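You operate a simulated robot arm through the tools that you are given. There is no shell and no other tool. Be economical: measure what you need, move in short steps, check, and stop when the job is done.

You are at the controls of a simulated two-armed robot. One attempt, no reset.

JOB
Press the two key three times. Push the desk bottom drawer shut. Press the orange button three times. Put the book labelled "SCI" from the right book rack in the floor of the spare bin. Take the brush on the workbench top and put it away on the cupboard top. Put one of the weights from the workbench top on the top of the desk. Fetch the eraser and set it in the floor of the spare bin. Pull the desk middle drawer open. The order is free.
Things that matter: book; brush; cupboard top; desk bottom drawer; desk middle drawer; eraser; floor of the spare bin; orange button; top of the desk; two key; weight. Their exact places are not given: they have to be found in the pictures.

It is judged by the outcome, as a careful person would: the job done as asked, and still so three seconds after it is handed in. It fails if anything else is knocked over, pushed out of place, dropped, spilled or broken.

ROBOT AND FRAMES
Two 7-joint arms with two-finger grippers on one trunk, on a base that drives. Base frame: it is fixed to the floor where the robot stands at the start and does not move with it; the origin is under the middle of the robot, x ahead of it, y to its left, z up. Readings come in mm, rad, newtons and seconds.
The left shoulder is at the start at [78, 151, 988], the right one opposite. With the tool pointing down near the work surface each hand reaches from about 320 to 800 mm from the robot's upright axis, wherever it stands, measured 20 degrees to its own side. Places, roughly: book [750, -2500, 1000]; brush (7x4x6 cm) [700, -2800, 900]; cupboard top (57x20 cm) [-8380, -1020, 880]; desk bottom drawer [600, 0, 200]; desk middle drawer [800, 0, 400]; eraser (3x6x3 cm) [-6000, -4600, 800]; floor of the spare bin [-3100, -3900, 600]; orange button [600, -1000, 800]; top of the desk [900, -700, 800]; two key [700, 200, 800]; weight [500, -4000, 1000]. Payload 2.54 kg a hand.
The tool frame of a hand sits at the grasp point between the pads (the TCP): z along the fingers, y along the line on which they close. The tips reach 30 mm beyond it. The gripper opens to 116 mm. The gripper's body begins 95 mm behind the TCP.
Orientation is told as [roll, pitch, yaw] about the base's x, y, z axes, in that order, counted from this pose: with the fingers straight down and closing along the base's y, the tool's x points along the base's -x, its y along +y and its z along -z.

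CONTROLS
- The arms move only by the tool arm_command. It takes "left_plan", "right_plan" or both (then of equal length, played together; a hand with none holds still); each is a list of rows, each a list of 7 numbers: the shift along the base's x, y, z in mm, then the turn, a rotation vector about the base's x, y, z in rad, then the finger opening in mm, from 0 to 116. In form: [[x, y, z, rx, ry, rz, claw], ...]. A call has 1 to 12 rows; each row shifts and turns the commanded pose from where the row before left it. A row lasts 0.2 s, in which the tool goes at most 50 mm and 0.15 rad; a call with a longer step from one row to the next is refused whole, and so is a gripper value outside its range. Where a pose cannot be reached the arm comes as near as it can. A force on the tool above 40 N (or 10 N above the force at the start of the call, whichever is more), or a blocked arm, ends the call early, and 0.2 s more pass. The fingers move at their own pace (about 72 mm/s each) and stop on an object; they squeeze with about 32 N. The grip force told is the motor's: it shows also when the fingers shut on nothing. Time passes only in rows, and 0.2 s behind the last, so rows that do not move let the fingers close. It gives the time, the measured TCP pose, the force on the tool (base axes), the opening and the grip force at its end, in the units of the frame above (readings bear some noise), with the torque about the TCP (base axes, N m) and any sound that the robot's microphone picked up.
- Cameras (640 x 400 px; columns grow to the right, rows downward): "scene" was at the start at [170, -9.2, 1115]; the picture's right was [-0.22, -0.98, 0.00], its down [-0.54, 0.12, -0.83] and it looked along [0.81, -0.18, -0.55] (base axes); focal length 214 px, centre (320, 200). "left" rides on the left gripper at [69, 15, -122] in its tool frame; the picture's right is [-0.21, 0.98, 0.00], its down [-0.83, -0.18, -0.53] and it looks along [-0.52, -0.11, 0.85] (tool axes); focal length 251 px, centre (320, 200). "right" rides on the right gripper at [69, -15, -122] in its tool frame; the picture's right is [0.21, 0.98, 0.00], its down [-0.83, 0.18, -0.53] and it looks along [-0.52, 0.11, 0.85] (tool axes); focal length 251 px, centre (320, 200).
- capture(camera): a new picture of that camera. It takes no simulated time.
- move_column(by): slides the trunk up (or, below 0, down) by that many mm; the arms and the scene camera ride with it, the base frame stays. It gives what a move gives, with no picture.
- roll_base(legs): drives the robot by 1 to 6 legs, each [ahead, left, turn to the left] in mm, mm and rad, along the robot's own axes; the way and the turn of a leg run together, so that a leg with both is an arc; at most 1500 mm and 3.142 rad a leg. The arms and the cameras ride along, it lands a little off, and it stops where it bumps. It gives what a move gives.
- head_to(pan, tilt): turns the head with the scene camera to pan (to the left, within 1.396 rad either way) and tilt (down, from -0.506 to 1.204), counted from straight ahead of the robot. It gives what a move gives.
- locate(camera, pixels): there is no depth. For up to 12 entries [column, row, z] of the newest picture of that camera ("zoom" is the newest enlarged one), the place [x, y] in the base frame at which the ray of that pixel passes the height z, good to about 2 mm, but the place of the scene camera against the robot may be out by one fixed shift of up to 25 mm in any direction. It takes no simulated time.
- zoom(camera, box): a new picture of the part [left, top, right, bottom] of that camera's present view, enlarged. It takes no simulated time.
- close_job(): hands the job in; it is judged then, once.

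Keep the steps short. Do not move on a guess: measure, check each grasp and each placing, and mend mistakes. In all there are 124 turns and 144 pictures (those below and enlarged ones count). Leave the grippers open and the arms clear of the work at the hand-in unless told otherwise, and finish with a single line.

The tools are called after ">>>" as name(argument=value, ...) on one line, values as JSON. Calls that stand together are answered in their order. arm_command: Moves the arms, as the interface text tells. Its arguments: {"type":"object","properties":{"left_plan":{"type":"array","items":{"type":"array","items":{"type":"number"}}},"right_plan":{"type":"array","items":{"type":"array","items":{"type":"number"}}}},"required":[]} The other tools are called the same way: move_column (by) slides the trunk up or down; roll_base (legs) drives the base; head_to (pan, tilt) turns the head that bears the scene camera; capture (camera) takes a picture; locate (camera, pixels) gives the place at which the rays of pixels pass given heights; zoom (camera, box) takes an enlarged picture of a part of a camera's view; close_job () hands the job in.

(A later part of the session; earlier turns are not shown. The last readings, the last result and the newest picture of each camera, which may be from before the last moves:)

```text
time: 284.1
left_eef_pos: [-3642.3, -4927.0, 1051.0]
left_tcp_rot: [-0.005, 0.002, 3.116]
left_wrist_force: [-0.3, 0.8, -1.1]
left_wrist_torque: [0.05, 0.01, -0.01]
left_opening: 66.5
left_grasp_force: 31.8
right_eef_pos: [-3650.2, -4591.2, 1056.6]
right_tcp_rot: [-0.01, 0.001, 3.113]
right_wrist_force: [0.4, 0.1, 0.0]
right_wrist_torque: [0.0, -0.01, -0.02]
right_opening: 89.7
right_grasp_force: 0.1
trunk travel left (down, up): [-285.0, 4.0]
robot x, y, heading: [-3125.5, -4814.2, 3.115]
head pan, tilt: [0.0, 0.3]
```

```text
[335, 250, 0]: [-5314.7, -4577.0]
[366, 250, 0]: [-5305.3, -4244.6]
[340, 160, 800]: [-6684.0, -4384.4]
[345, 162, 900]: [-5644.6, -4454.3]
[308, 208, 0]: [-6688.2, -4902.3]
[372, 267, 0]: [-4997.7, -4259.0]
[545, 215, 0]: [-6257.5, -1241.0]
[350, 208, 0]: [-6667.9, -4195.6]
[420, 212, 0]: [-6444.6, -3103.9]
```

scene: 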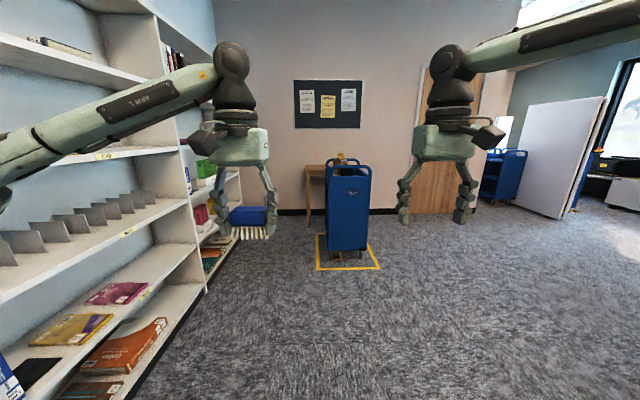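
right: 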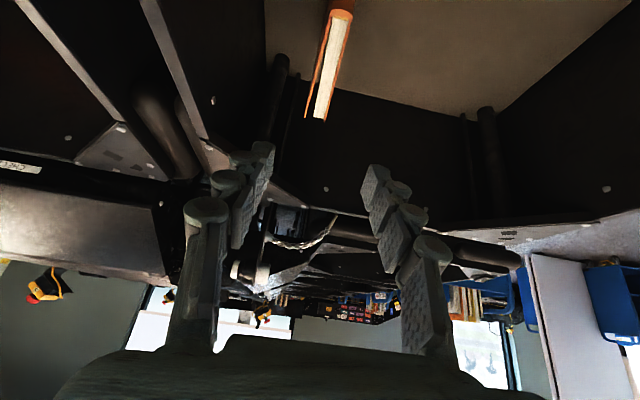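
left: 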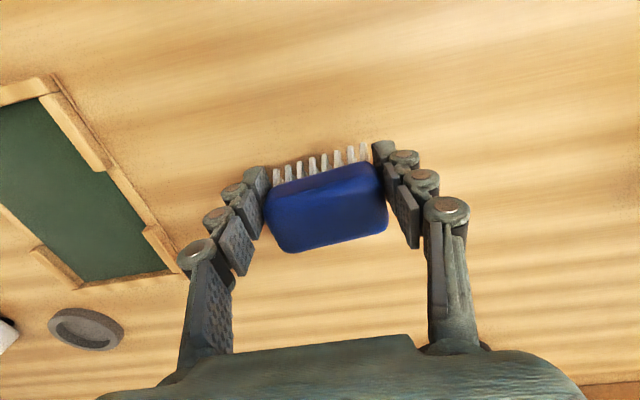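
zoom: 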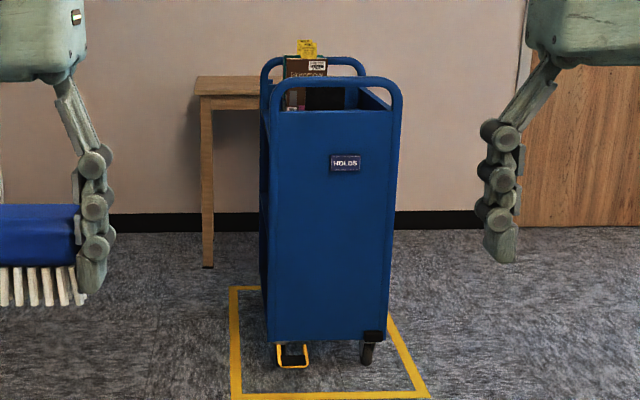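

The eraser should be on the small wooden table behind the HOLDS cart. I'll approach it from the open (+y) side: around the cart, then face −y.

>>> roll_base(legs=[[1400, 0, 0.026], [0, -980, 0], [1325, 0, 0], [0, 0, 1.57]])

>>> head_to(pan=-0.15, tilt=0.55)

>>> capture(camera="scene")

>>> capture(camera="right")

```text
time: 305.8
left_eef_pos: [-6285.1, -3969.6, 1050.7]
left_tcp_rot: [-0.003, 0.002, -3.119]
left_wrist_force: [0.5, 0.0, -1.1]
left_wrist_torque: [-0.02, -0.01, 0.03]
left_opening: 66.2
left_grasp_force: 32.3
right_eef_pos: [-6302.0, -3635.5, 1058.7]
right_tcp_rot: [-0.015, 0.02, -3.123]
right_wrist_force: [4.8, 1.0, 0.2]
right_wrist_torque: [-0.09, 0.75, -0.13]
right_opening: 90.2
right_grasp_force: 0.1
trunk travel left (down, up): [-285.0, 4.0]
robot x, y, heading: [-5775.8, -3832.7, -3.122]
head pan, tilt: [0.0, 0.3]
stopped in leg 3: the force on the tool passed its limit at 100 N (the readings are from after the stop); the commanded pose is now the measured one
```

```text
time: 306.6
left_eef_pos: [-6285.7, -3970.1, 1049.9]
left_tcp_rot: [-0.004, 0.002, -3.121]
left_wrist_force: [-0.6, 0.0, -1.4]
left_wrist_torque: [-0.03, 0.0, 0.01]
left_opening: 66.3
left_grasp_force: 31.4
right_eef_pos: [-6302.5, -3636.0, 1057.5]
right_tcp_rot: [-0.013, 0.017, -3.125]
right_wrist_force: [7.6, 0.6, 2.1]
right_wrist_torque: [-0.14, 1.06, -0.17]
right_opening: 90.2
right_grasp_force: 0.0
trunk travel left (down, up): [-285.0, 4.0]
robot x, y, heading: [-5773.5, -3835.8, -3.126]
head pan, tilt: [-0.15, 0.55]
```

```text
28 pictures are left
```

scene: 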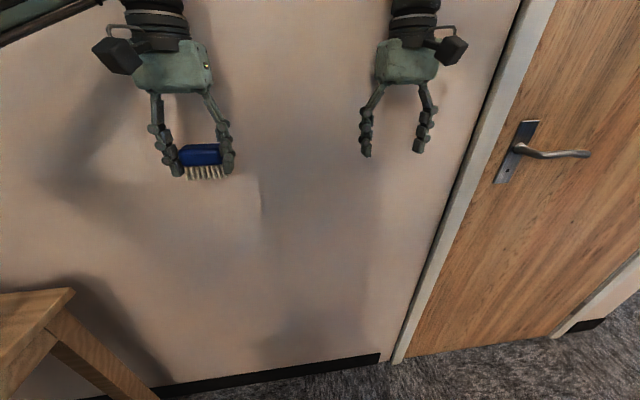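

```text
27 pictures are left
```

right: 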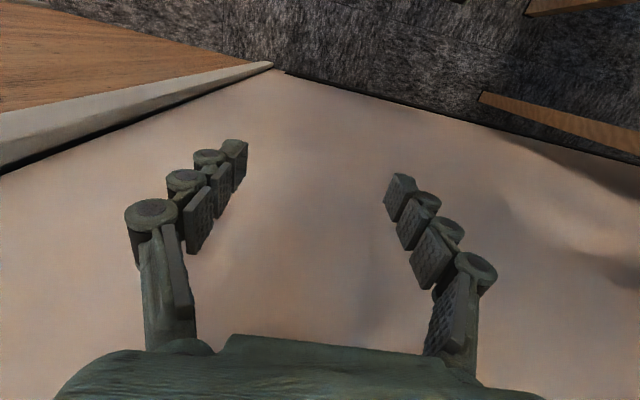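

The right hand touched the wall at x≈−6330 (no damage seen). Back off 260 mm, turn left to face −y, and look down.

>>> roll_base(legs=[[-260, 0, 0], [0, 0, 1.55], [0, -190, 0]])

>>> head_to(pan=-0.2, tilt=0.6)

>>> capture(camera="scene")

>>> capture(camera="right")

```text
time: 314.3
left_eef_pos: [-5587.9, -4340.9, 1051.8]
left_tcp_rot: [-0.002, 0.002, -1.588]
left_wrist_force: [-0.1, 0.4, -1.3]
left_wrist_torque: [0.03, 0.01, -0.01]
left_opening: 66.2
left_grasp_force: 31.8
right_eef_pos: [-5923.2, -4343.8, 1056.8]
right_tcp_rot: [-0.014, 0.02, -1.593]
right_wrist_force: [0.3, -0.7, -0.3]
right_wrist_torque: [0.01, -0.01, 0.01]
right_opening: 89.9
right_grasp_force: 0.0
trunk travel left (down, up): [-285.0, 4.0]
robot x, y, heading: [-5704.4, -3826.5, -1.593]
head pan, tilt: [-0.15, 0.55]
```

```text
time: 314.9
left_eef_pos: [-5586.4, -4341.9, 1049.4]
left_tcp_rot: [-0.003, 0.002, -1.588]
left_wrist_force: [-0.3, 0.0, -1.2]
left_wrist_torque: [0.04, -0.01, 0.05]
left_opening: 66.5
left_grasp_force: 32.0
right_eef_pos: [-5921.8, -4344.3, 1056.6]
right_tcp_rot: [-0.014, 0.02, -1.594]
right_wrist_force: [-0.2, 0.0, 0.2]
right_wrist_torque: [0.01, -0.02, -0.02]
right_opening: 89.9
right_grasp_force: 0.0
trunk travel left (down, up): [-285.0, 4.0]
robot x, y, heading: [-5707.4, -3826.4, -1.589]
head pan, tilt: [-0.201, 0.6]
```

```text
26 pictures are left
```

scene: 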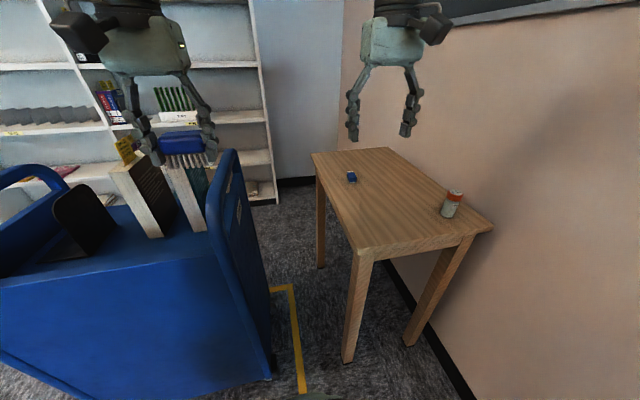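

```text
25 pictures are left
```

right: 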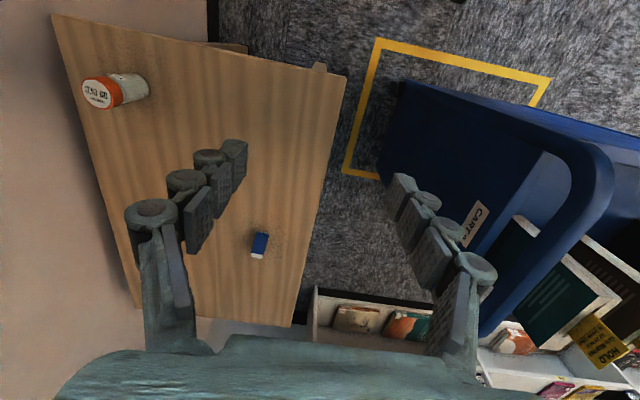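

The eraser (blue/white) is on the table at (258,246) in the right view, long side along the forward direction.

>>> locate(camera="right", pixels=[[259, 244, 740], [259, 244, 760], [259, 244, 780], [263, 233, 770], [256, 257, 770]])

>>> locate(camera="scene", pixels=[[352, 177, 740], [352, 177, 760], [352, 177, 780], [311, 154, 740], [358, 253, 740], [391, 147, 740]])

```text
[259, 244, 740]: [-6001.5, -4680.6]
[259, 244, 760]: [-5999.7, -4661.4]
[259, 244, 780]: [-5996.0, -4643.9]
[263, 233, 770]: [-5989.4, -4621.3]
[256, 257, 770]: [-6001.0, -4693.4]
```

```text
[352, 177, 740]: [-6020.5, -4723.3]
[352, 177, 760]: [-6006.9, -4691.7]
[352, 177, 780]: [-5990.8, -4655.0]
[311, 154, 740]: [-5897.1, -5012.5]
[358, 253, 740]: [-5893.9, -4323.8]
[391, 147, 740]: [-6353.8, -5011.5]
```

Eraser ≈ (−5998, −4655, top ≈775). With the hand tilted forward it is in reach without moving the base. Move the right hand to a hover above it.

>>> arm_command(right_plan=[[-9, -36, -20, -0.1, 0, 0, 70], [-9, -36, -20, -0.1, 0, 0, 70], [-9, -36, -20, -0.1, 0, 0, 70], [-9, -36, -20, -0.1, 0, 0, 70], [-9, -36, -20, -0.1, 0, 0, 70], [-9, -36, -20, -0.1, 0, 0, 70], [-9, -36, -25, 0, 0, 0, 70], [-9, -34, -25, 0, 0, 0, 70], [-4, -10, -20, 0, 0, 0, 70], [0, 0, 0, 0, 0, 0, 70]])

>>> capture(camera="right")

>>> zoom(camera="scene", box=[260, 60, 480, 270])

```text
time: 317.1
left_eef_pos: [-5587.3, -4340.4, 1049.4]
left_tcp_rot: [-0.002, 0.001, -1.588]
left_wrist_force: [0.8, -0.1, -1.0]
left_wrist_torque: [-0.02, -0.02, -0.01]
left_opening: 66.3
left_grasp_force: 31.8
right_eef_pos: [-6004.8, -4616.8, 873.0]
right_tcp_rot: [0.002, -0.581, -1.598]
right_wrist_force: [0.5, -0.3, -0.2]
right_wrist_torque: [-0.03, -0.01, 0.0]
right_opening: 69.6
right_grasp_force: 0.0
right hand out of reach, approached as far as the arm can: row 8, 9
trunk travel left (down, up): [-285.0, 4.0]
robot x, y, heading: [-5706.3, -3825.3, -1.591]
head pan, tilt: [-0.201, 0.6]
```

```text
24 pictures are left
```

right: 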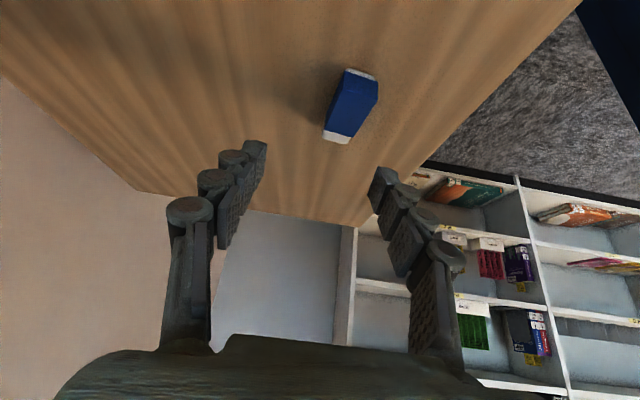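

```text
1.90 times, centred on (370, 165) of scene
```

zoom: 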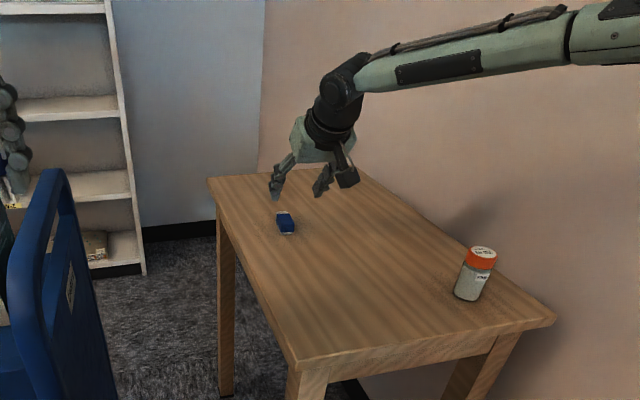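

>>> locate(camera="right", pixels=[[351, 105, 740], [351, 105, 760], [351, 105, 780], [359, 72, 770], [337, 136, 770]])

```text
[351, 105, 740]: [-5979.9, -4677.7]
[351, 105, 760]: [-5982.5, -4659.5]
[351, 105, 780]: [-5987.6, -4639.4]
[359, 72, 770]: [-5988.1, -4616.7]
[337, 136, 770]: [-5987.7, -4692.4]
```

Fitting both views gives eraser top ≈ z 800 at (−5992, −4620). Align, descend with guard, close, lift, and check.

>>> arm_command(right_plan=[[12, 4, -20, 0, 0, 0, 60], [0, 0, -20, 0, 0, 0, 60], [0, 0, -12, 0, 0, 0, 60], [0, 0, -6, 0, 0, 0, 60], [0, 0, -5, 0, 0, 0, 60], [0, 0, -4, 0, 0, 0, 60], [0, 0, 0, 0, 0, 0, 60]])

>>> capture(camera="right")

>>> arm_command(right_plan=[[0, 0, 0, 0, 0, 0, 20], [0, 0, 0, 0, 0, 0, 0], [0, 0, 0, 0, 0, 0, 0], [0, 0, 0, 0, 0, 0, 0]])

>>> capture(camera="right")

```text
time: 318.7
left_eef_pos: [-5586.5, -4340.6, 1050.4]
left_tcp_rot: [-0.003, 0.0, -1.588]
left_wrist_force: [0.5, 0.7, -1.1]
left_wrist_torque: [0.02, -0.02, -0.01]
left_opening: 66.4
left_grasp_force: 32.0
right_eef_pos: [-6001.5, -4594.0, 815.5]
right_tcp_rot: [0.002, -0.582, -1.598]
right_wrist_force: [0.9, -0.2, -0.4]
right_wrist_torque: [0.0, -0.01, -0.02]
right_opening: 59.9
right_grasp_force: 0.0
right hand out of reach, approached as far as the arm can: row 1, 2, 3, 5
trunk travel left (down, up): [-285.0, 4.0]
robot x, y, heading: [-5706.7, -3825.3, -1.589]
head pan, tilt: [-0.201, 0.6]
```

```text
22 pictures are left
```

right: 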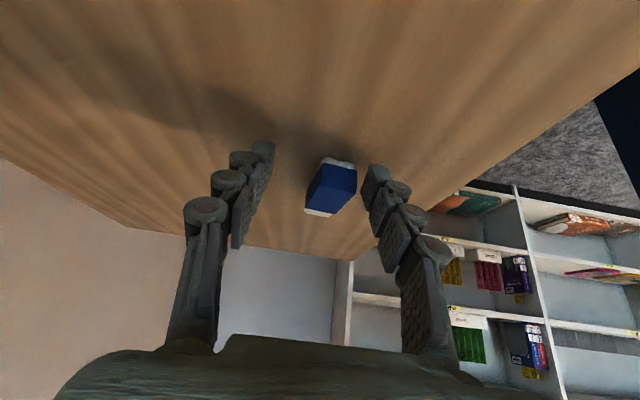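

```text
time: 319.7
left_eef_pos: [-5587.9, -4342.1, 1051.7]
left_tcp_rot: [-0.004, 0.003, -1.589]
left_wrist_force: [0.7, -0.1, -0.5]
left_wrist_torque: [0.06, 0.01, -0.04]
left_opening: 66.9
left_grasp_force: 32.2
right_eef_pos: [-6000.0, -4592.0, 816.7]
right_tcp_rot: [0.003, -0.584, -1.597]
right_wrist_force: [1.0, -0.1, -0.1]
right_wrist_torque: [-0.05, -0.03, 0.03]
right_opening: 23.1
right_grasp_force: 31.5
trunk travel left (down, up): [-285.0, 4.0]
robot x, y, heading: [-5706.5, -3826.9, -1.593]
head pan, tilt: [-0.201, 0.6]
```

```text
21 pictures are left
```

right: 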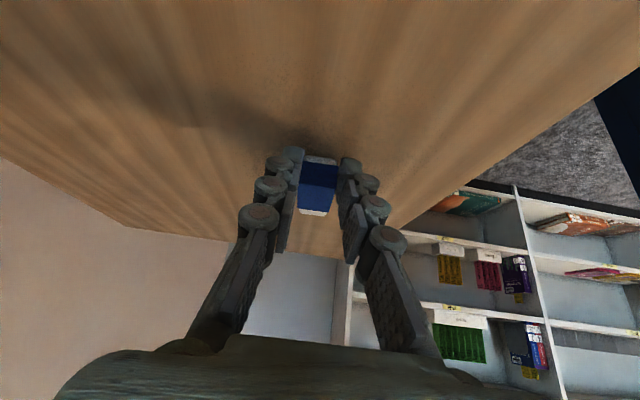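

Eraser is gripped (23 mm). Lift, retract, and drive back towards the spare bin (first part), checking on the way.

>>> arm_command(right_plan=[[0, 0, 8, 0, 0, 0, 0], [0, 0, 20, 0, 0, 0, 0], [0, 0, 40, 0, 0, 0, 0], [0, 20, 40, 0, 0, 0, 0], [5, 40, 25, 0, 0, 0, 0], [10, 40, 25, 0.1, 0, 0, 0], [10, 45, 15, 0.1, 0, 0, 0], [10, 45, 15, 0.1, 0, 0, 0], [10, 45, 15, 0.1, 0, 0, 0], [10, 30, 20, 0.1, 0, 0, 0], [0, 0, 0, 0.08, 0, 0, 0]])

>>> capture(camera="right")

>>> roll_base(legs=[[-100, 0, 0], [0, 500, 0], [0, 0, 1.59], [680, 0, 0], [0, -1080, 0]])

>>> capture(camera="right")

```text
time: 322.1
left_eef_pos: [-5587.5, -4341.8, 1050.0]
left_tcp_rot: [-0.004, 0.003, -1.589]
left_wrist_force: [0.7, 0.1, -0.5]
left_wrist_torque: [-0.01, 0.0, -0.02]
left_opening: 66.5
left_grasp_force: 32.2
right_eef_pos: [-5946.4, -4329.8, 1037.6]
right_tcp_rot: [-0.013, 0.002, -1.593]
right_wrist_force: [1.3, -0.1, 0.3]
right_wrist_torque: [0.02, -0.01, 0.01]
right_opening: 23.2
right_grasp_force: 31.9
trunk travel left (down, up): [-285.0, 4.0]
robot x, y, heading: [-5704.1, -3822.9, -1.595]
head pan, tilt: [-0.201, 0.6]
```

```text
20 pictures are left
```

right: 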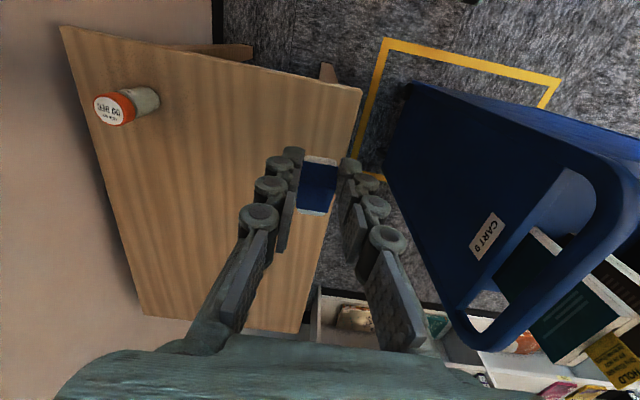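

```text
time: 345.7
left_eef_pos: [-4014.6, -4675.8, 1050.0]
left_tcp_rot: [-0.005, 0.001, 0.019]
left_wrist_force: [0.1, -0.1, -0.7]
left_wrist_torque: [0.0, 0.03, 0.0]
left_opening: 66.2
left_grasp_force: 32.2
right_eef_pos: [-4013.7, -5034.5, 1037.3]
right_tcp_rot: [-0.013, -0.001, 0.013]
right_wrist_force: [0.6, 0.1, 0.5]
right_wrist_torque: [0.03, 0.01, 0.0]
right_opening: 22.7
right_grasp_force: 32.5
trunk travel left (down, up): [-285.0, 4.0]
robot x, y, heading: [-4524.9, -4810.8, 0.017]
head pan, tilt: [-0.201, 0.6]
```

```text
19 pictures are left
```

right: 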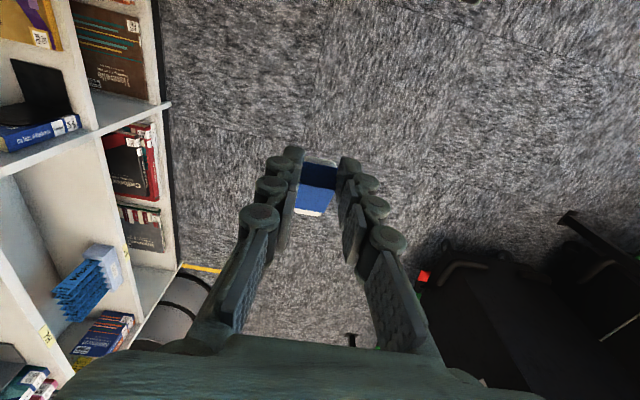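

Still held. Drive to the bin (offset left so the right hand is over its middle), then move over and partly down, and check.

>>> roll_base(legs=[[1270, 0, -0.01], [0, 0, 1.563], [190, 0, 0]])

>>> move_column(by=-60)

>>> arm_command(right_plan=[[-12, 40, 0, 0, 0, 0, 0], [-12, 40, 0, 0, 0, 0, 0], [-12, 40, 0, 0, 0, 0, 0], [-12, 40, 0, 0, 0, 0, 0], [-9, 19, 0, 0, 0, 0, 0], [0, 0, -40, 0, 0, 0, 0], [0, 0, -40, 0, 0, 0, 0]])

>>> capture(camera="scene")

>>> capture(camera="right")

```text
time: 357.3
left_eef_pos: [-3358.5, -4096.0, 1049.5]
left_tcp_rot: [-0.003, 0.003, 1.577]
left_wrist_force: [-0.1, 0.1, -1.1]
left_wrist_torque: [0.01, 0.0, 0.04]
left_opening: 66.3
left_grasp_force: 31.8
right_eef_pos: [-3000.0, -4097.6, 1037.0]
right_tcp_rot: [-0.013, 0.0, 1.575]
right_wrist_force: [-0.2, 0.0, -1.6]
right_wrist_torque: [-0.1, 0.04, 0.0]
right_opening: 22.7
right_grasp_force: 31.9
trunk travel left (down, up): [-285.0, 4.0]
robot x, y, heading: [-3229.9, -4606.7, 1.572]
head pan, tilt: [-0.201, 0.6]
```

```text
time: 358.3
left_eef_pos: [-3359.9, -4097.6, 990.3]
left_tcp_rot: [-0.003, 0.003, 1.578]
left_wrist_force: [-0.7, 0.7, -1.4]
left_wrist_torque: [-0.01, 0.0, 0.0]
left_opening: 66.1
left_grasp_force: 31.9
right_eef_pos: [-2999.7, -4097.7, 977.1]
right_tcp_rot: [-0.015, -0.002, 1.575]
right_wrist_force: [0.2, 0.4, -0.6]
right_wrist_torque: [0.0, 0.01, 0.01]
right_opening: 22.6
right_grasp_force: 32.2
trunk travel left (down, up): [-225.0, 64.0]
robot x, y, heading: [-3227.2, -4606.0, 1.573]
head pan, tilt: [-0.201, 0.6]
```

```text
time: 359.9
left_eef_pos: [-3359.8, -4095.5, 990.2]
left_tcp_rot: [-0.004, 0.001, 1.578]
left_wrist_force: [0.2, -0.5, -0.9]
left_wrist_torque: [-0.02, -0.03, 0.03]
left_opening: 66.3
left_grasp_force: 32.1
right_eef_pos: [-3024.4, -3982.1, 885.7]
right_tcp_rot: [-0.014, -0.002, 1.574]
right_wrist_force: [0.2, 0.0, -0.8]
right_wrist_torque: [0.01, -0.01, 0.0]
right_opening: 22.7
right_grasp_force: 32.0
right hand out of reach, approached as far as the arm can: row 3, 4, 5
trunk travel left (down, up): [-225.0, 64.0]
robot x, y, heading: [-3228.9, -4609.7, 1.573]
head pan, tilt: [-0.201, 0.6]
```

```text
18 pictures are left
```

scene: 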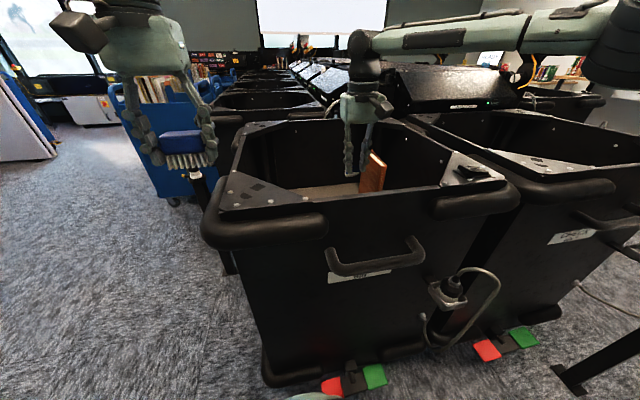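

```text
17 pictures are left
```

right: 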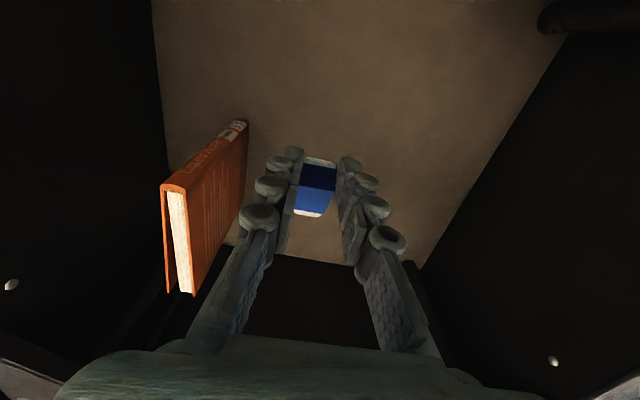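

Both are inside the bin; the book is standing ~100 mm to the side. Descend with the force guard, shifting slightly away from the book.

>>> arm_command(right_plan=[[-10, 0, -25, 0, 0, 0, 0], [-10, 0, -25, 0, 0, 0, 0], [0, 0, -25, 0, 0, 0, 0], [0, 0, -25, 0, 0, 0, 0], [0, 0, -25, 0, 0, 0, 0], [0, 0, -20, 0, 0, 0, 0], [0, 0, -15, 0, 0, 0, 0], [0, 0, -10, 0, 0, 0, 0], [0, 0, -8, 0, 0, 0, 0], [0, 0, -8, 0, 0, 0, 0], [0, 0, -8, 0, 0, 0, 0], [0, 0, -8, 0, 0, 0, 0]])

>>> zoom(camera="scene", box=[200, 60, 540, 270])

>>> capture(camera="right")

```text
time: 362.5
left_eef_pos: [-3359.6, -4096.7, 990.2]
left_tcp_rot: [-0.004, 0.001, 1.579]
left_wrist_force: [-0.2, -0.1, -0.8]
left_wrist_torque: [0.01, 0.0, 0.01]
left_opening: 66.4
left_grasp_force: 32.2
right_eef_pos: [-3019.0, -4013.4, 701.0]
right_tcp_rot: [-0.009, -0.007, 1.577]
right_wrist_force: [-3.0, 3.8, 5.6]
right_wrist_torque: [0.57, 0.26, 0.13]
right_opening: 22.8
right_grasp_force: 32.3
right hand out of reach, approached as far as the arm can: row 4, 5, 6, 7, 8, 9, 10, 11, 12
trunk travel left (down, up): [-225.0, 64.0]
robot x, y, heading: [-3225.2, -4608.9, 1.578]
head pan, tilt: [-0.201, 0.6]
```

```text
1.88 times, centred on (370, 165) of scene
```

zoom: 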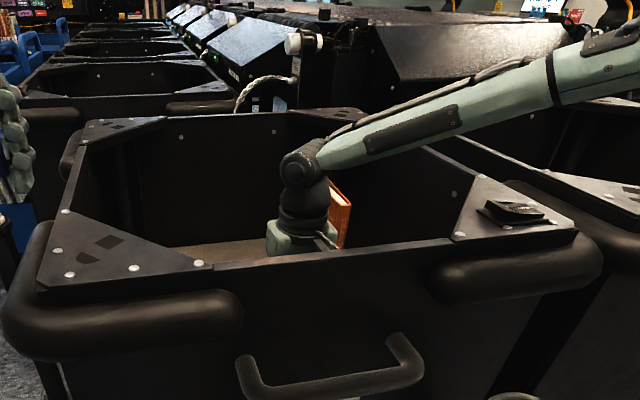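

```text
15 pictures are left
```

right: 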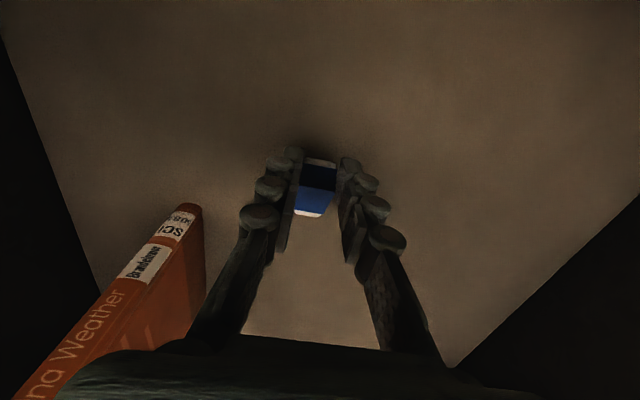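

Close to the floor with light contact. Lower the trunk 15 mm to seat it, then open gently and rise; check.

>>> move_column(by=-15)

>>> arm_command(right_plan=[[0, 0, 0, 0, 0, 0, 35], [0, 0, 0, 0, 0, 0, 45], [0, 0, 15, 0, 0, 0, 45], [0, 0, 35, 0, 0, 0, 45], [0, 0, 45, 0, 0, 0, 45], [0, 0, 45, 0, 0, 0, 45], [0, 0, 45, 0, 0, 0, 45]])

>>> capture(camera="right")

```text
time: 363.1
left_eef_pos: [-3360.0, -4097.4, 975.1]
left_tcp_rot: [-0.005, 0.0, 1.577]
left_wrist_force: [0.3, 0.8, -1.0]
left_wrist_torque: [-0.03, -0.03, -0.01]
left_opening: 66.2
left_grasp_force: 32.1
right_eef_pos: [-3020.3, -4014.5, 686.9]
right_tcp_rot: [-0.013, -0.006, 1.574]
right_wrist_force: [-2.9, 4.5, 15.8]
right_wrist_torque: [0.99, 0.29, 0.16]
right_opening: 23.0
right_grasp_force: 32.3
trunk travel left (down, up): [-210.0, 79.0]
robot x, y, heading: [-3227.7, -4609.5, 1.576]
head pan, tilt: [-0.201, 0.6]
```

```text
time: 364.7
left_eef_pos: [-3358.9, -4097.0, 974.9]
left_tcp_rot: [-0.004, 0.001, 1.578]
left_wrist_force: [0.4, 0.8, -0.3]
left_wrist_torque: [0.0, 0.01, 0.0]
left_opening: 66.5
left_grasp_force: 32.0
right_eef_pos: [-3017.5, -4014.5, 867.0]
right_tcp_rot: [-0.014, -0.001, 1.574]
right_wrist_force: [0.8, 0.5, 0.5]
right_wrist_torque: [-0.01, -0.01, 0.03]
right_opening: 44.9
right_grasp_force: 0.0
trunk travel left (down, up): [-210.0, 79.0]
robot x, y, heading: [-3229.0, -4610.5, 1.577]
head pan, tilt: [-0.201, 0.6]
```

```text
14 pictures are left
```

right: 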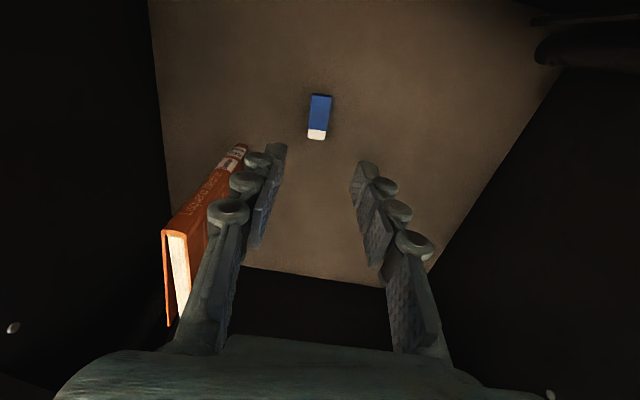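

Eraser lies on the bin floor, book still standing. Retract, raise the trunk, and drive out toward the cupboard area; look around there.

>>> arm_command(right_plan=[[0, 0, 45, 0, 0, 0, 80], [0, 0, 45, 0, 0, 0, 80], [10, -30, 30, 0, 0, 0, 80], [10, -40, 0, 0, 0, 0, 80], [5, -20, 0, 0, 0, 0, 80]])

>>> move_column(by=75)

>>> roll_base(legs=[[-205, 0, 0], [0, 0, 1.565], [1450, 0, 0], [0, -1400, 0]])

>>> head_to(pan=-0.45, tilt=0.25)

>>> capture(camera="scene")

>>> head_to(pan=-1.3, tilt=0.3)

>>> capture(camera="scene")

```text
time: 365.9
left_eef_pos: [-3359.1, -4096.4, 975.2]
left_tcp_rot: [-0.003, 0.001, 1.577]
left_wrist_force: [-0.8, -0.1, -1.3]
left_wrist_torque: [-0.01, 0.0, -0.03]
left_opening: 66.4
left_grasp_force: 32.5
right_eef_pos: [-2992.9, -4104.5, 988.6]
right_tcp_rot: [-0.012, -0.004, 1.576]
right_wrist_force: [-0.3, 0.1, -0.3]
right_wrist_torque: [0.01, -0.03, 0.01]
right_opening: 79.9
right_grasp_force: 0.0
trunk travel left (down, up): [-210.0, 79.0]
robot x, y, heading: [-3229.8, -4606.7, 1.576]
head pan, tilt: [-0.201, 0.6]
```

```text
time: 367.1
left_eef_pos: [-3358.3, -4096.4, 1048.8]
left_tcp_rot: [-0.004, 0.002, 1.578]
left_wrist_force: [0.0, -0.4, -1.0]
left_wrist_torque: [-0.05, 0.03, -0.01]
left_opening: 66.6
left_grasp_force: 32.3
right_eef_pos: [-2992.5, -4104.0, 1062.9]
right_tcp_rot: [-0.013, -0.001, 1.573]
right_wrist_force: [0.1, 0.4, -0.2]
right_wrist_torque: [0.0, 0.02, 0.02]
right_opening: 80.1
right_grasp_force: 0.1
trunk travel left (down, up): [-285.0, 4.0]
robot x, y, heading: [-3228.5, -4613.8, 1.573]
head pan, tilt: [-0.201, 0.6]
```

```text
time: 392.6
left_eef_pos: [-5193.1, -3557.1, 1050.0]
left_tcp_rot: [-0.004, 0.0, -3.132]
left_wrist_force: [-0.3, 0.0, -0.5]
left_wrist_torque: [-0.01, -0.02, -0.02]
left_opening: 66.3
left_grasp_force: 31.4
right_eef_pos: [-5186.8, -3190.5, 1063.6]
right_tcp_rot: [-0.011, -0.005, -3.134]
right_wrist_force: [0.0, 0.7, -0.5]
right_wrist_torque: [-0.01, 0.01, 0.0]
right_opening: 80.2
right_grasp_force: 0.1
trunk travel left (down, up): [-285.0, 4.0]
robot x, y, heading: [-4680.8, -3422.7, -3.129]
head pan, tilt: [-0.201, 0.6]
```

```text
time: 393.4
left_eef_pos: [-5192.5, -3557.2, 1049.5]
left_tcp_rot: [-0.002, 0.001, -3.131]
left_wrist_force: [0.8, 0.9, -1.7]
left_wrist_torque: [-0.04, -0.01, 0.02]
left_opening: 66.6
left_grasp_force: 31.8
right_eef_pos: [-5186.3, -3191.2, 1062.8]
right_tcp_rot: [-0.012, -0.002, -3.135]
right_wrist_force: [-0.7, -0.3, 0.7]
right_wrist_torque: [0.02, 0.0, 0.02]
right_opening: 80.1
right_grasp_force: 0.0
trunk travel left (down, up): [-285.0, 4.0]
robot x, y, heading: [-4678.7, -3426.9, -3.13]
head pan, tilt: [-0.45, 0.25]
```

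```text
13 pictures are left
```

scene: 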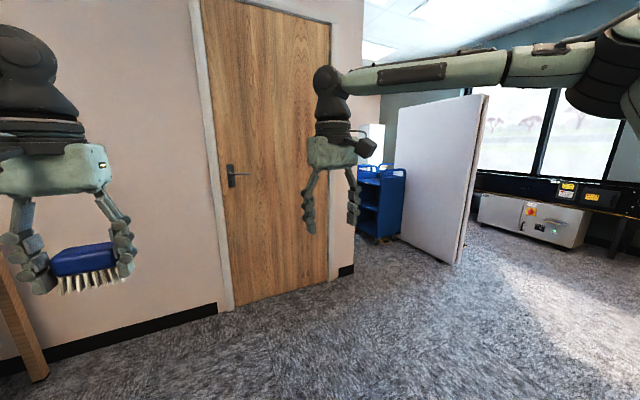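

```text
time: 394.6
left_eef_pos: [-5193.3, -3557.2, 1050.0]
left_tcp_rot: [-0.003, 0.002, -3.13]
left_wrist_force: [0.0, -0.6, -0.5]
left_wrist_torque: [-0.02, -0.01, 0.04]
left_opening: 66.6
left_grasp_force: 32.0
right_eef_pos: [-5186.2, -3190.4, 1062.6]
right_tcp_rot: [-0.012, -0.003, -3.134]
right_wrist_force: [0.4, -0.7, -0.2]
right_wrist_torque: [0.01, 0.03, 0.04]
right_opening: 80.1
right_grasp_force: 0.0
trunk travel left (down, up): [-285.0, 4.0]
robot x, y, heading: [-4678.7, -3425.9, -3.136]
head pan, tilt: [-1.3, 0.3]
```

```text
12 pictures are left
```

scene: 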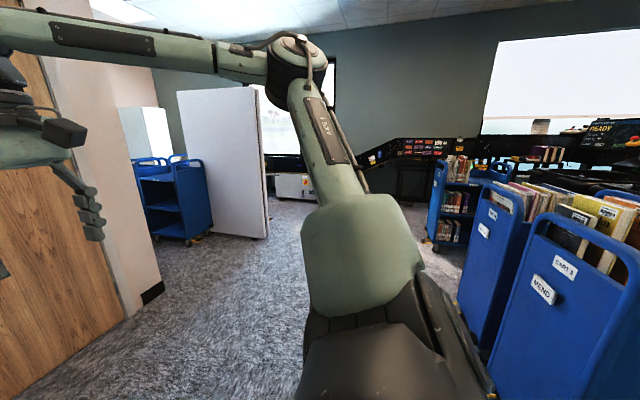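

>>> locate(camera="scene", pixels=[[163, 290, 0], [165, 238, 0], [190, 243, 0], [266, 238, 0], [208, 230, 0], [302, 200, 0], [212, 225, 0], [118, 108, 1500], [380, 195, 0]])

>>> zoom(camera="scene", box=[90, 60, 330, 260])

```text
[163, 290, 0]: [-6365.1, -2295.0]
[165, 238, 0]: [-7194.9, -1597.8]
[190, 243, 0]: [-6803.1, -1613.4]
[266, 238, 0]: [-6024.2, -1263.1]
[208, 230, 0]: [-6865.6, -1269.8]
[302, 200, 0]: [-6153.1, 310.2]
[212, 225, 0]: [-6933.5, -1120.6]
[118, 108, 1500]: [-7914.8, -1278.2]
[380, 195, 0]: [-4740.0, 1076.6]
```

```text
2.00 times, centred on (210, 160) of scene
```

zoom: 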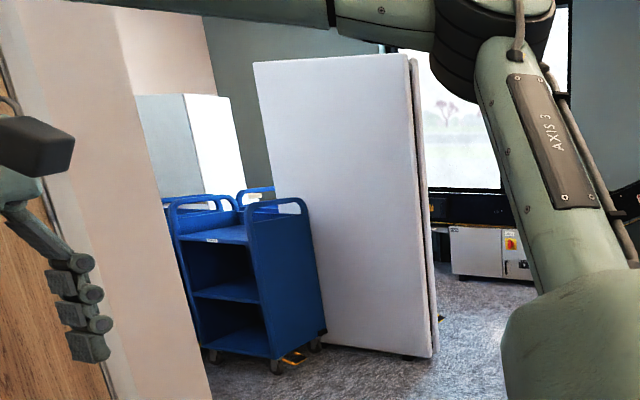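

The annex is behind the white partition (y≈−1263, x −6865…−6024). I'll go around its north side: lane y≈−600, then look for the cupboard.

>>> roll_base(legs=[[300, 0, -0.008], [0, -1410, 0], [0, -1410, 0], [1450, 0, 0], [450, 0, 0]])

>>> head_to(pan=0.1, tilt=0.4)

>>> capture(camera="scene")

```text
time: 427.3
left_eef_pos: [-6422.0, -797.3, 1049.9]
left_tcp_rot: [-0.001, 0.003, -3.097]
left_wrist_force: [0.9, 0.0, -1.9]
left_wrist_torque: [0.01, 0.05, 0.01]
left_opening: 66.4
left_grasp_force: 32.3
right_eef_pos: [-6427.9, -430.7, 1063.3]
right_tcp_rot: [-0.014, -0.005, -3.104]
right_wrist_force: [0.4, -0.3, 1.3]
right_wrist_torque: [0.01, 0.09, 0.01]
right_opening: 79.7
right_grasp_force: 0.0
trunk travel left (down, up): [-285.0, 4.0]
robot x, y, heading: [-5911.6, -648.3, -3.106]
head pan, tilt: [-1.3, 0.3]
stopped in leg 4: the robot was blocked; the commanded pose is now the measured one
```

```text
time: 428.8
left_eef_pos: [-6423.2, -797.4, 1048.9]
left_tcp_rot: [-0.003, 0.004, -3.096]
left_wrist_force: [0.3, 0.8, -0.9]
left_wrist_torque: [0.02, -0.01, -0.01]
left_opening: 66.5
left_grasp_force: 32.2
right_eef_pos: [-6429.6, -430.7, 1061.8]
right_tcp_rot: [-0.012, -0.003, -3.103]
right_wrist_force: [-0.2, 0.1, 0.6]
right_wrist_torque: [0.0, 0.01, 0.01]
right_opening: 80.0
right_grasp_force: 0.1
trunk travel left (down, up): [-285.0, 4.0]
robot x, y, heading: [-5913.4, -650.4, -3.103]
head pan, tilt: [0.099, 0.4]
```

```text
10 pictures are left
```

scene: 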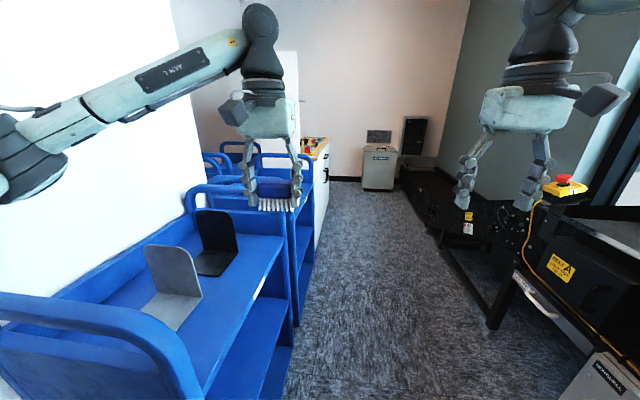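

The base met a row of blue carts at left; the cupboard (wooden top with coloured items at (315,150)) is beyond them. Measure the aisle.

>>> locate(camera="scene", pixels=[[296, 322, 0], [490, 328, 0], [285, 375, 0], [328, 230, 0], [316, 250, 0], [327, 143, 880], [314, 160, 880], [302, 137, 880], [440, 240, 0], [520, 290, 700], [322, 150, 880]])

>>> zoom(camera="scene", box=[250, 110, 430, 230])

```text
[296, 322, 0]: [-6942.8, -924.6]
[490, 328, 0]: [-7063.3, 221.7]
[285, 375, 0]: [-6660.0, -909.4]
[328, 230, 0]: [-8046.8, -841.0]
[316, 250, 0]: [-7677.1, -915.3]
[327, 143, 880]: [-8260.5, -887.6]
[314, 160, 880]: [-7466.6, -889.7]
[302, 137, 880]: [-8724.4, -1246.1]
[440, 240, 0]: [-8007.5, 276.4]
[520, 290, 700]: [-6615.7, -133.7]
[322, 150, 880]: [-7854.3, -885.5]
```

```text
3.33 times, centred on (340, 170) of scene
```

zoom: 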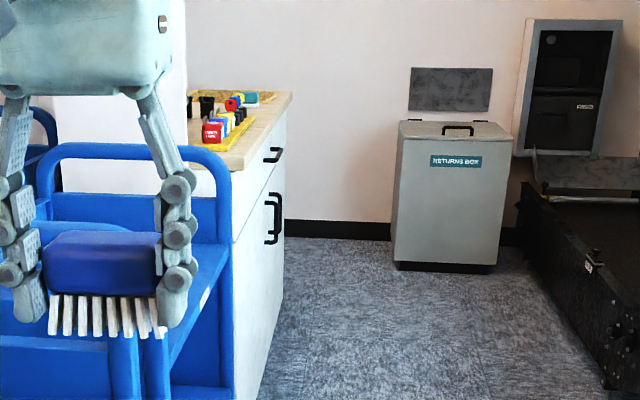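

Cupboard front is at y≈−888, x −7450…−8700; aisle y −888…≈+200. I raise both hands, turn to face −y in the aisle's middle and strafe along to the far part of the cupboard.

>>> arm_command(left_plan=[[0, 0, 40, 0, 0, 0, 0], [0, 0, 40, 0, 0, 0, 0]], right_plan=[[0, 0, 40, 0, 0, 0, 80], [0, 0, 40, 0, 0, 0, 80]])

>>> roll_base(legs=[[-90, 0, -0.035], [0, -215, 0], [0, 0, 1.57], [0, -1250, 0], [0, -1150, 0]])

>>> head_to(pan=0.0, tilt=0.55)

>>> capture(camera="scene")

>>> capture(camera="left")

```text
time: 429.4
left_eef_pos: [-6420.1, -793.6, 1129.4]
left_tcp_rot: [-0.003, 0.003, -3.095]
left_wrist_force: [1.0, -0.1, -0.2]
left_wrist_torque: [-0.02, 0.03, 0.02]
left_opening: 66.5
left_grasp_force: 32.1
right_eef_pos: [-6429.2, -429.5, 1143.2]
right_tcp_rot: [-0.016, -0.005, -3.104]
right_wrist_force: [0.6, 0.2, 0.2]
right_wrist_torque: [-0.04, -0.03, 0.02]
right_opening: 80.2
right_grasp_force: 0.1
trunk travel left (down, up): [-285.0, 4.0]
robot x, y, heading: [-5915.9, -651.3, -3.106]
head pan, tilt: [0.099, 0.4]
```

```text
time: 452.0
left_eef_pos: [-7166.2, -961.2, 1127.9]
left_tcp_rot: [-0.006, 0.002, -1.536]
left_wrist_force: [0.0, 0.3, -1.3]
left_wrist_torque: [0.02, 0.01, -0.01]
left_opening: 66.6
left_grasp_force: 31.8
right_eef_pos: [-7522.6, -966.2, 1142.4]
right_tcp_rot: [-0.009, -0.001, -1.518]
right_wrist_force: [3.6, -2.2, 0.9]
right_wrist_torque: [0.14, 0.4, 0.17]
right_opening: 80.0
right_grasp_force: 0.1
trunk travel left (down, up): [-285.0, 4.0]
robot x, y, heading: [-7308.7, -453.8, -1.54]
head pan, tilt: [0.099, 0.4]
stopped in leg 5: the robot was blocked; the commanded pose is now the measured one
```

```text
time: 452.7
left_eef_pos: [-7165.3, -962.7, 1128.4]
left_tcp_rot: [-0.006, 0.003, -1.536]
left_wrist_force: [0.0, -0.3, 0.1]
left_wrist_torque: [0.01, -0.01, -0.01]
left_opening: 66.7
left_grasp_force: 31.4
right_eef_pos: [-7522.1, -965.6, 1143.9]
right_tcp_rot: [-0.009, -0.003, -1.522]
right_wrist_force: [7.5, -2.3, 0.3]
right_wrist_torque: [0.2, 0.72, 0.31]
right_opening: 80.0
right_grasp_force: 0.0
trunk travel left (down, up): [-285.0, 4.0]
robot x, y, heading: [-7307.7, -457.2, -1.544]
head pan, tilt: [0.0, 0.55]
```

```text
8 pictures are left
```

scene: 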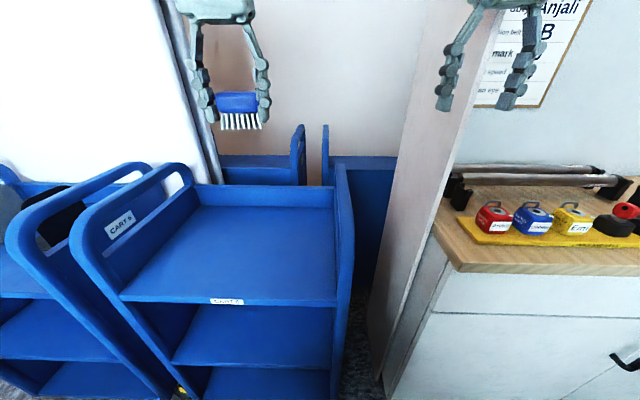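

```text
7 pictures are left
```

left: 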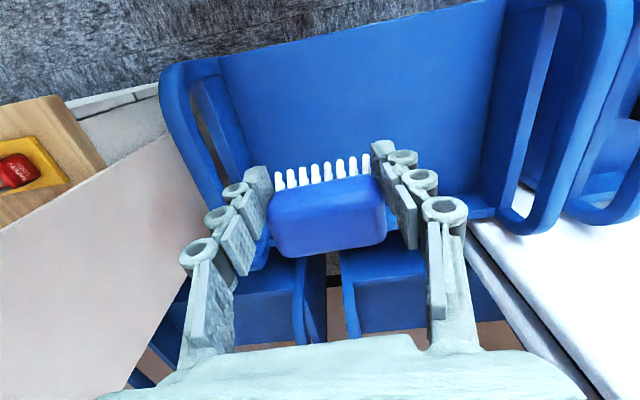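

The right hand touched a partition beside the cupboard. Move 40 mm off, pull both hands in, back up a little, then continue along to x≈−8330 and look.

>>> roll_base(legs=[[0, 40, -0.03]])

>>> arm_command(left_plan=[[0, 40, 0, 0, 0, 0, 0], [0, 40, 0, 0, 0, 0, 0], [0, 40, 0, 0, 0, 0, 0], [0, 30, 0, 0, 0, 0, 0]], right_plan=[[0, 40, 0, 0, 0, 0, 80], [0, 40, 0, 0, 0, 0, 80], [0, 40, 0, 0, 0, 0, 80], [0, 30, 0, 0, 0, 0, 80]])

>>> roll_base(legs=[[-60, 0, 0], [0, -1060, 0]])

>>> capture(camera="scene")

```text
time: 453.7
left_eef_pos: [-7141.1, -965.3, 1128.8]
left_tcp_rot: [-0.002, 0.003, -1.564]
left_wrist_force: [-0.5, 0.5, -0.1]
left_wrist_torque: [0.02, -0.02, 0.02]
left_opening: 66.3
left_grasp_force: 31.9
right_eef_pos: [-7498.7, -958.8, 1142.2]
right_tcp_rot: [-0.01, -0.001, -1.552]
right_wrist_force: [-0.2, -0.2, -0.2]
right_wrist_torque: [-0.02, 0.02, -0.01]
right_opening: 80.0
right_grasp_force: 0.1
trunk travel left (down, up): [-285.0, 4.0]
robot x, y, heading: [-7264.3, -454.4, -1.574]
head pan, tilt: [0.0, 0.55]
```

```text
time: 454.7
left_eef_pos: [-7142.7, -813.3, 1129.6]
left_tcp_rot: [-0.004, 0.002, -1.565]
left_wrist_force: [0.4, 0.1, -1.0]
left_wrist_torque: [0.01, 0.0, 0.02]
left_opening: 66.7
left_grasp_force: 31.7
right_eef_pos: [-7498.3, -805.5, 1143.1]
right_tcp_rot: [-0.009, -0.003, -1.552]
right_wrist_force: [0.2, -0.2, 0.4]
right_wrist_torque: [0.0, 0.0, -0.04]
right_opening: 80.1
right_grasp_force: 0.1
trunk travel left (down, up): [-285.0, 4.0]
robot x, y, heading: [-7270.7, -449.5, -1.571]
head pan, tilt: [0.0, 0.55]
```

```text
time: 465.7
left_eef_pos: [-8186.6, -754.1, 1128.3]
left_tcp_rot: [-0.002, 0.004, -1.564]
left_wrist_force: [0.5, -0.1, -0.4]
left_wrist_torque: [0.02, 0.01, -0.01]
left_opening: 66.3
left_grasp_force: 31.5
right_eef_pos: [-8541.4, -746.9, 1143.4]
right_tcp_rot: [-0.009, 0.0, -1.551]
right_wrist_force: [-0.2, -0.2, 0.7]
right_wrist_torque: [-0.01, 0.02, -0.03]
right_opening: 79.9
right_grasp_force: 0.0
trunk travel left (down, up): [-285.0, 4.0]
robot x, y, heading: [-8310.9, -391.7, -1.575]
head pan, tilt: [0.0, 0.55]
```

```text
6 pictures are left
```

scene: 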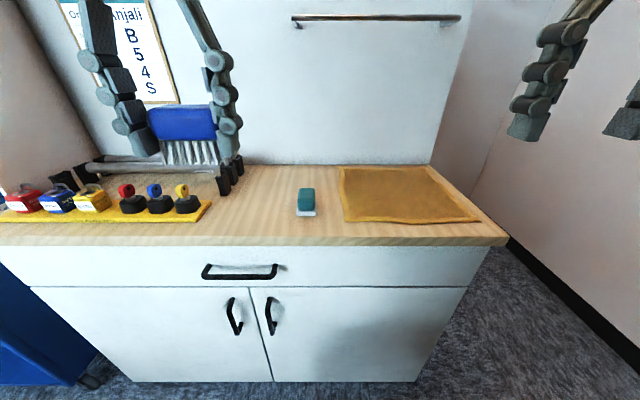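

Free wood between the stamp mat and the teal eraser, at about (258,205). Locate.

>>> locate(camera="scene", pixels=[[258, 205, 860], [258, 205, 880], [306, 205, 880], [211, 205, 880], [258, 238, 880], [258, 168, 880], [490, 235, 880], [345, 205, 880]])

>>> capture(camera="left")

```text
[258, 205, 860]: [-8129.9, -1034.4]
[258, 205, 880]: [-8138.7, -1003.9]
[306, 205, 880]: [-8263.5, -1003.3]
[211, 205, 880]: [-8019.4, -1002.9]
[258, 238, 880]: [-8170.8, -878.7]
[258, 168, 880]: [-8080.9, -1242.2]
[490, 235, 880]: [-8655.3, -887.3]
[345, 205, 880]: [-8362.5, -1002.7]
```

```text
5 pictures are left
```

left: 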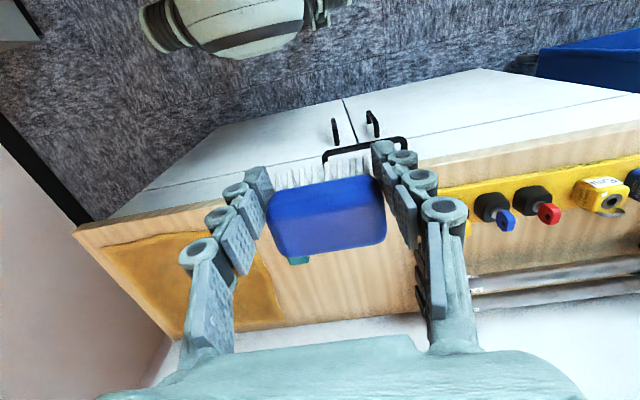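

Target (−8135, −1000). Move the left hand over, lower to ~45 mm above, and check.

>>> arm_command(left_plan=[[8, -40, 0, 0, 0, 0, 0], [8, -40, 0, 0, 0, 0, 0], [8, -40, 0, 0, 0, 0, 0], [8, -40, 0, 0, 0, 0, 0], [8, -40, 0, 0, 0, 0, 0], [8, -40, 0, 0, 0, 0, 0], [4, -6, -40, 0, 0, 0, 0], [0, 0, -45, 0, 0, 0, 0], [0, 0, -45, 0, 0, 0, 0], [0, 0, -35, 0, 0, 0, 0]])

>>> capture(camera="scene")

>>> capture(camera="left")

```text
time: 467.9
left_eef_pos: [-8134.6, -999.5, 963.6]
left_tcp_rot: [-0.004, 0.004, -1.567]
left_wrist_force: [-0.2, 0.1, -0.9]
left_wrist_torque: [-0.01, -0.01, 0.01]
left_opening: 66.5
left_grasp_force: 31.9
right_eef_pos: [-8542.8, -747.5, 1141.2]
right_tcp_rot: [-0.01, -0.002, -1.55]
right_wrist_force: [0.1, 0.0, 0.3]
right_wrist_torque: [0.01, 0.0, 0.03]
right_opening: 80.1
right_grasp_force: 0.1
trunk travel left (down, up): [-285.0, 4.0]
robot x, y, heading: [-8316.5, -391.4, -1.569]
head pan, tilt: [0.0, 0.55]
```

```text
4 pictures are left
```

scene: 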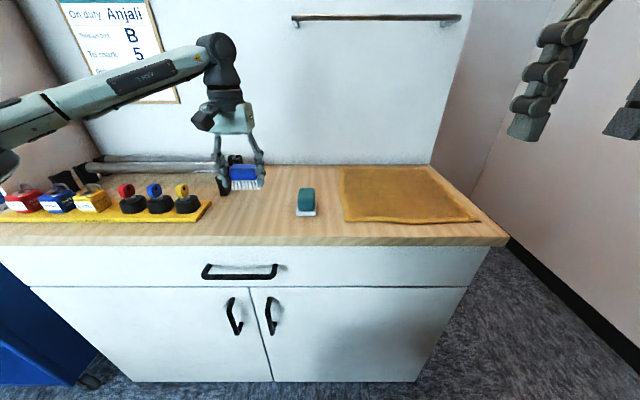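

```text
3 pictures are left
```

left: 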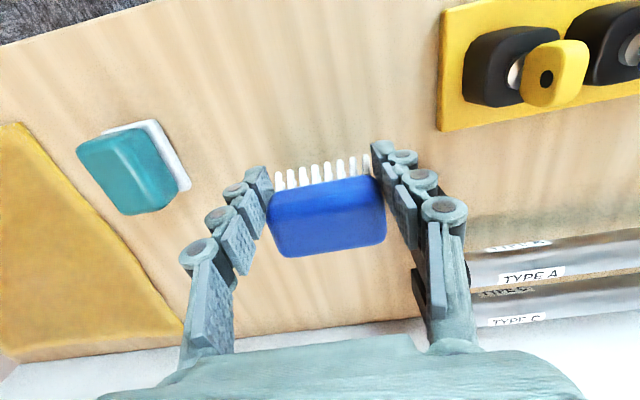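

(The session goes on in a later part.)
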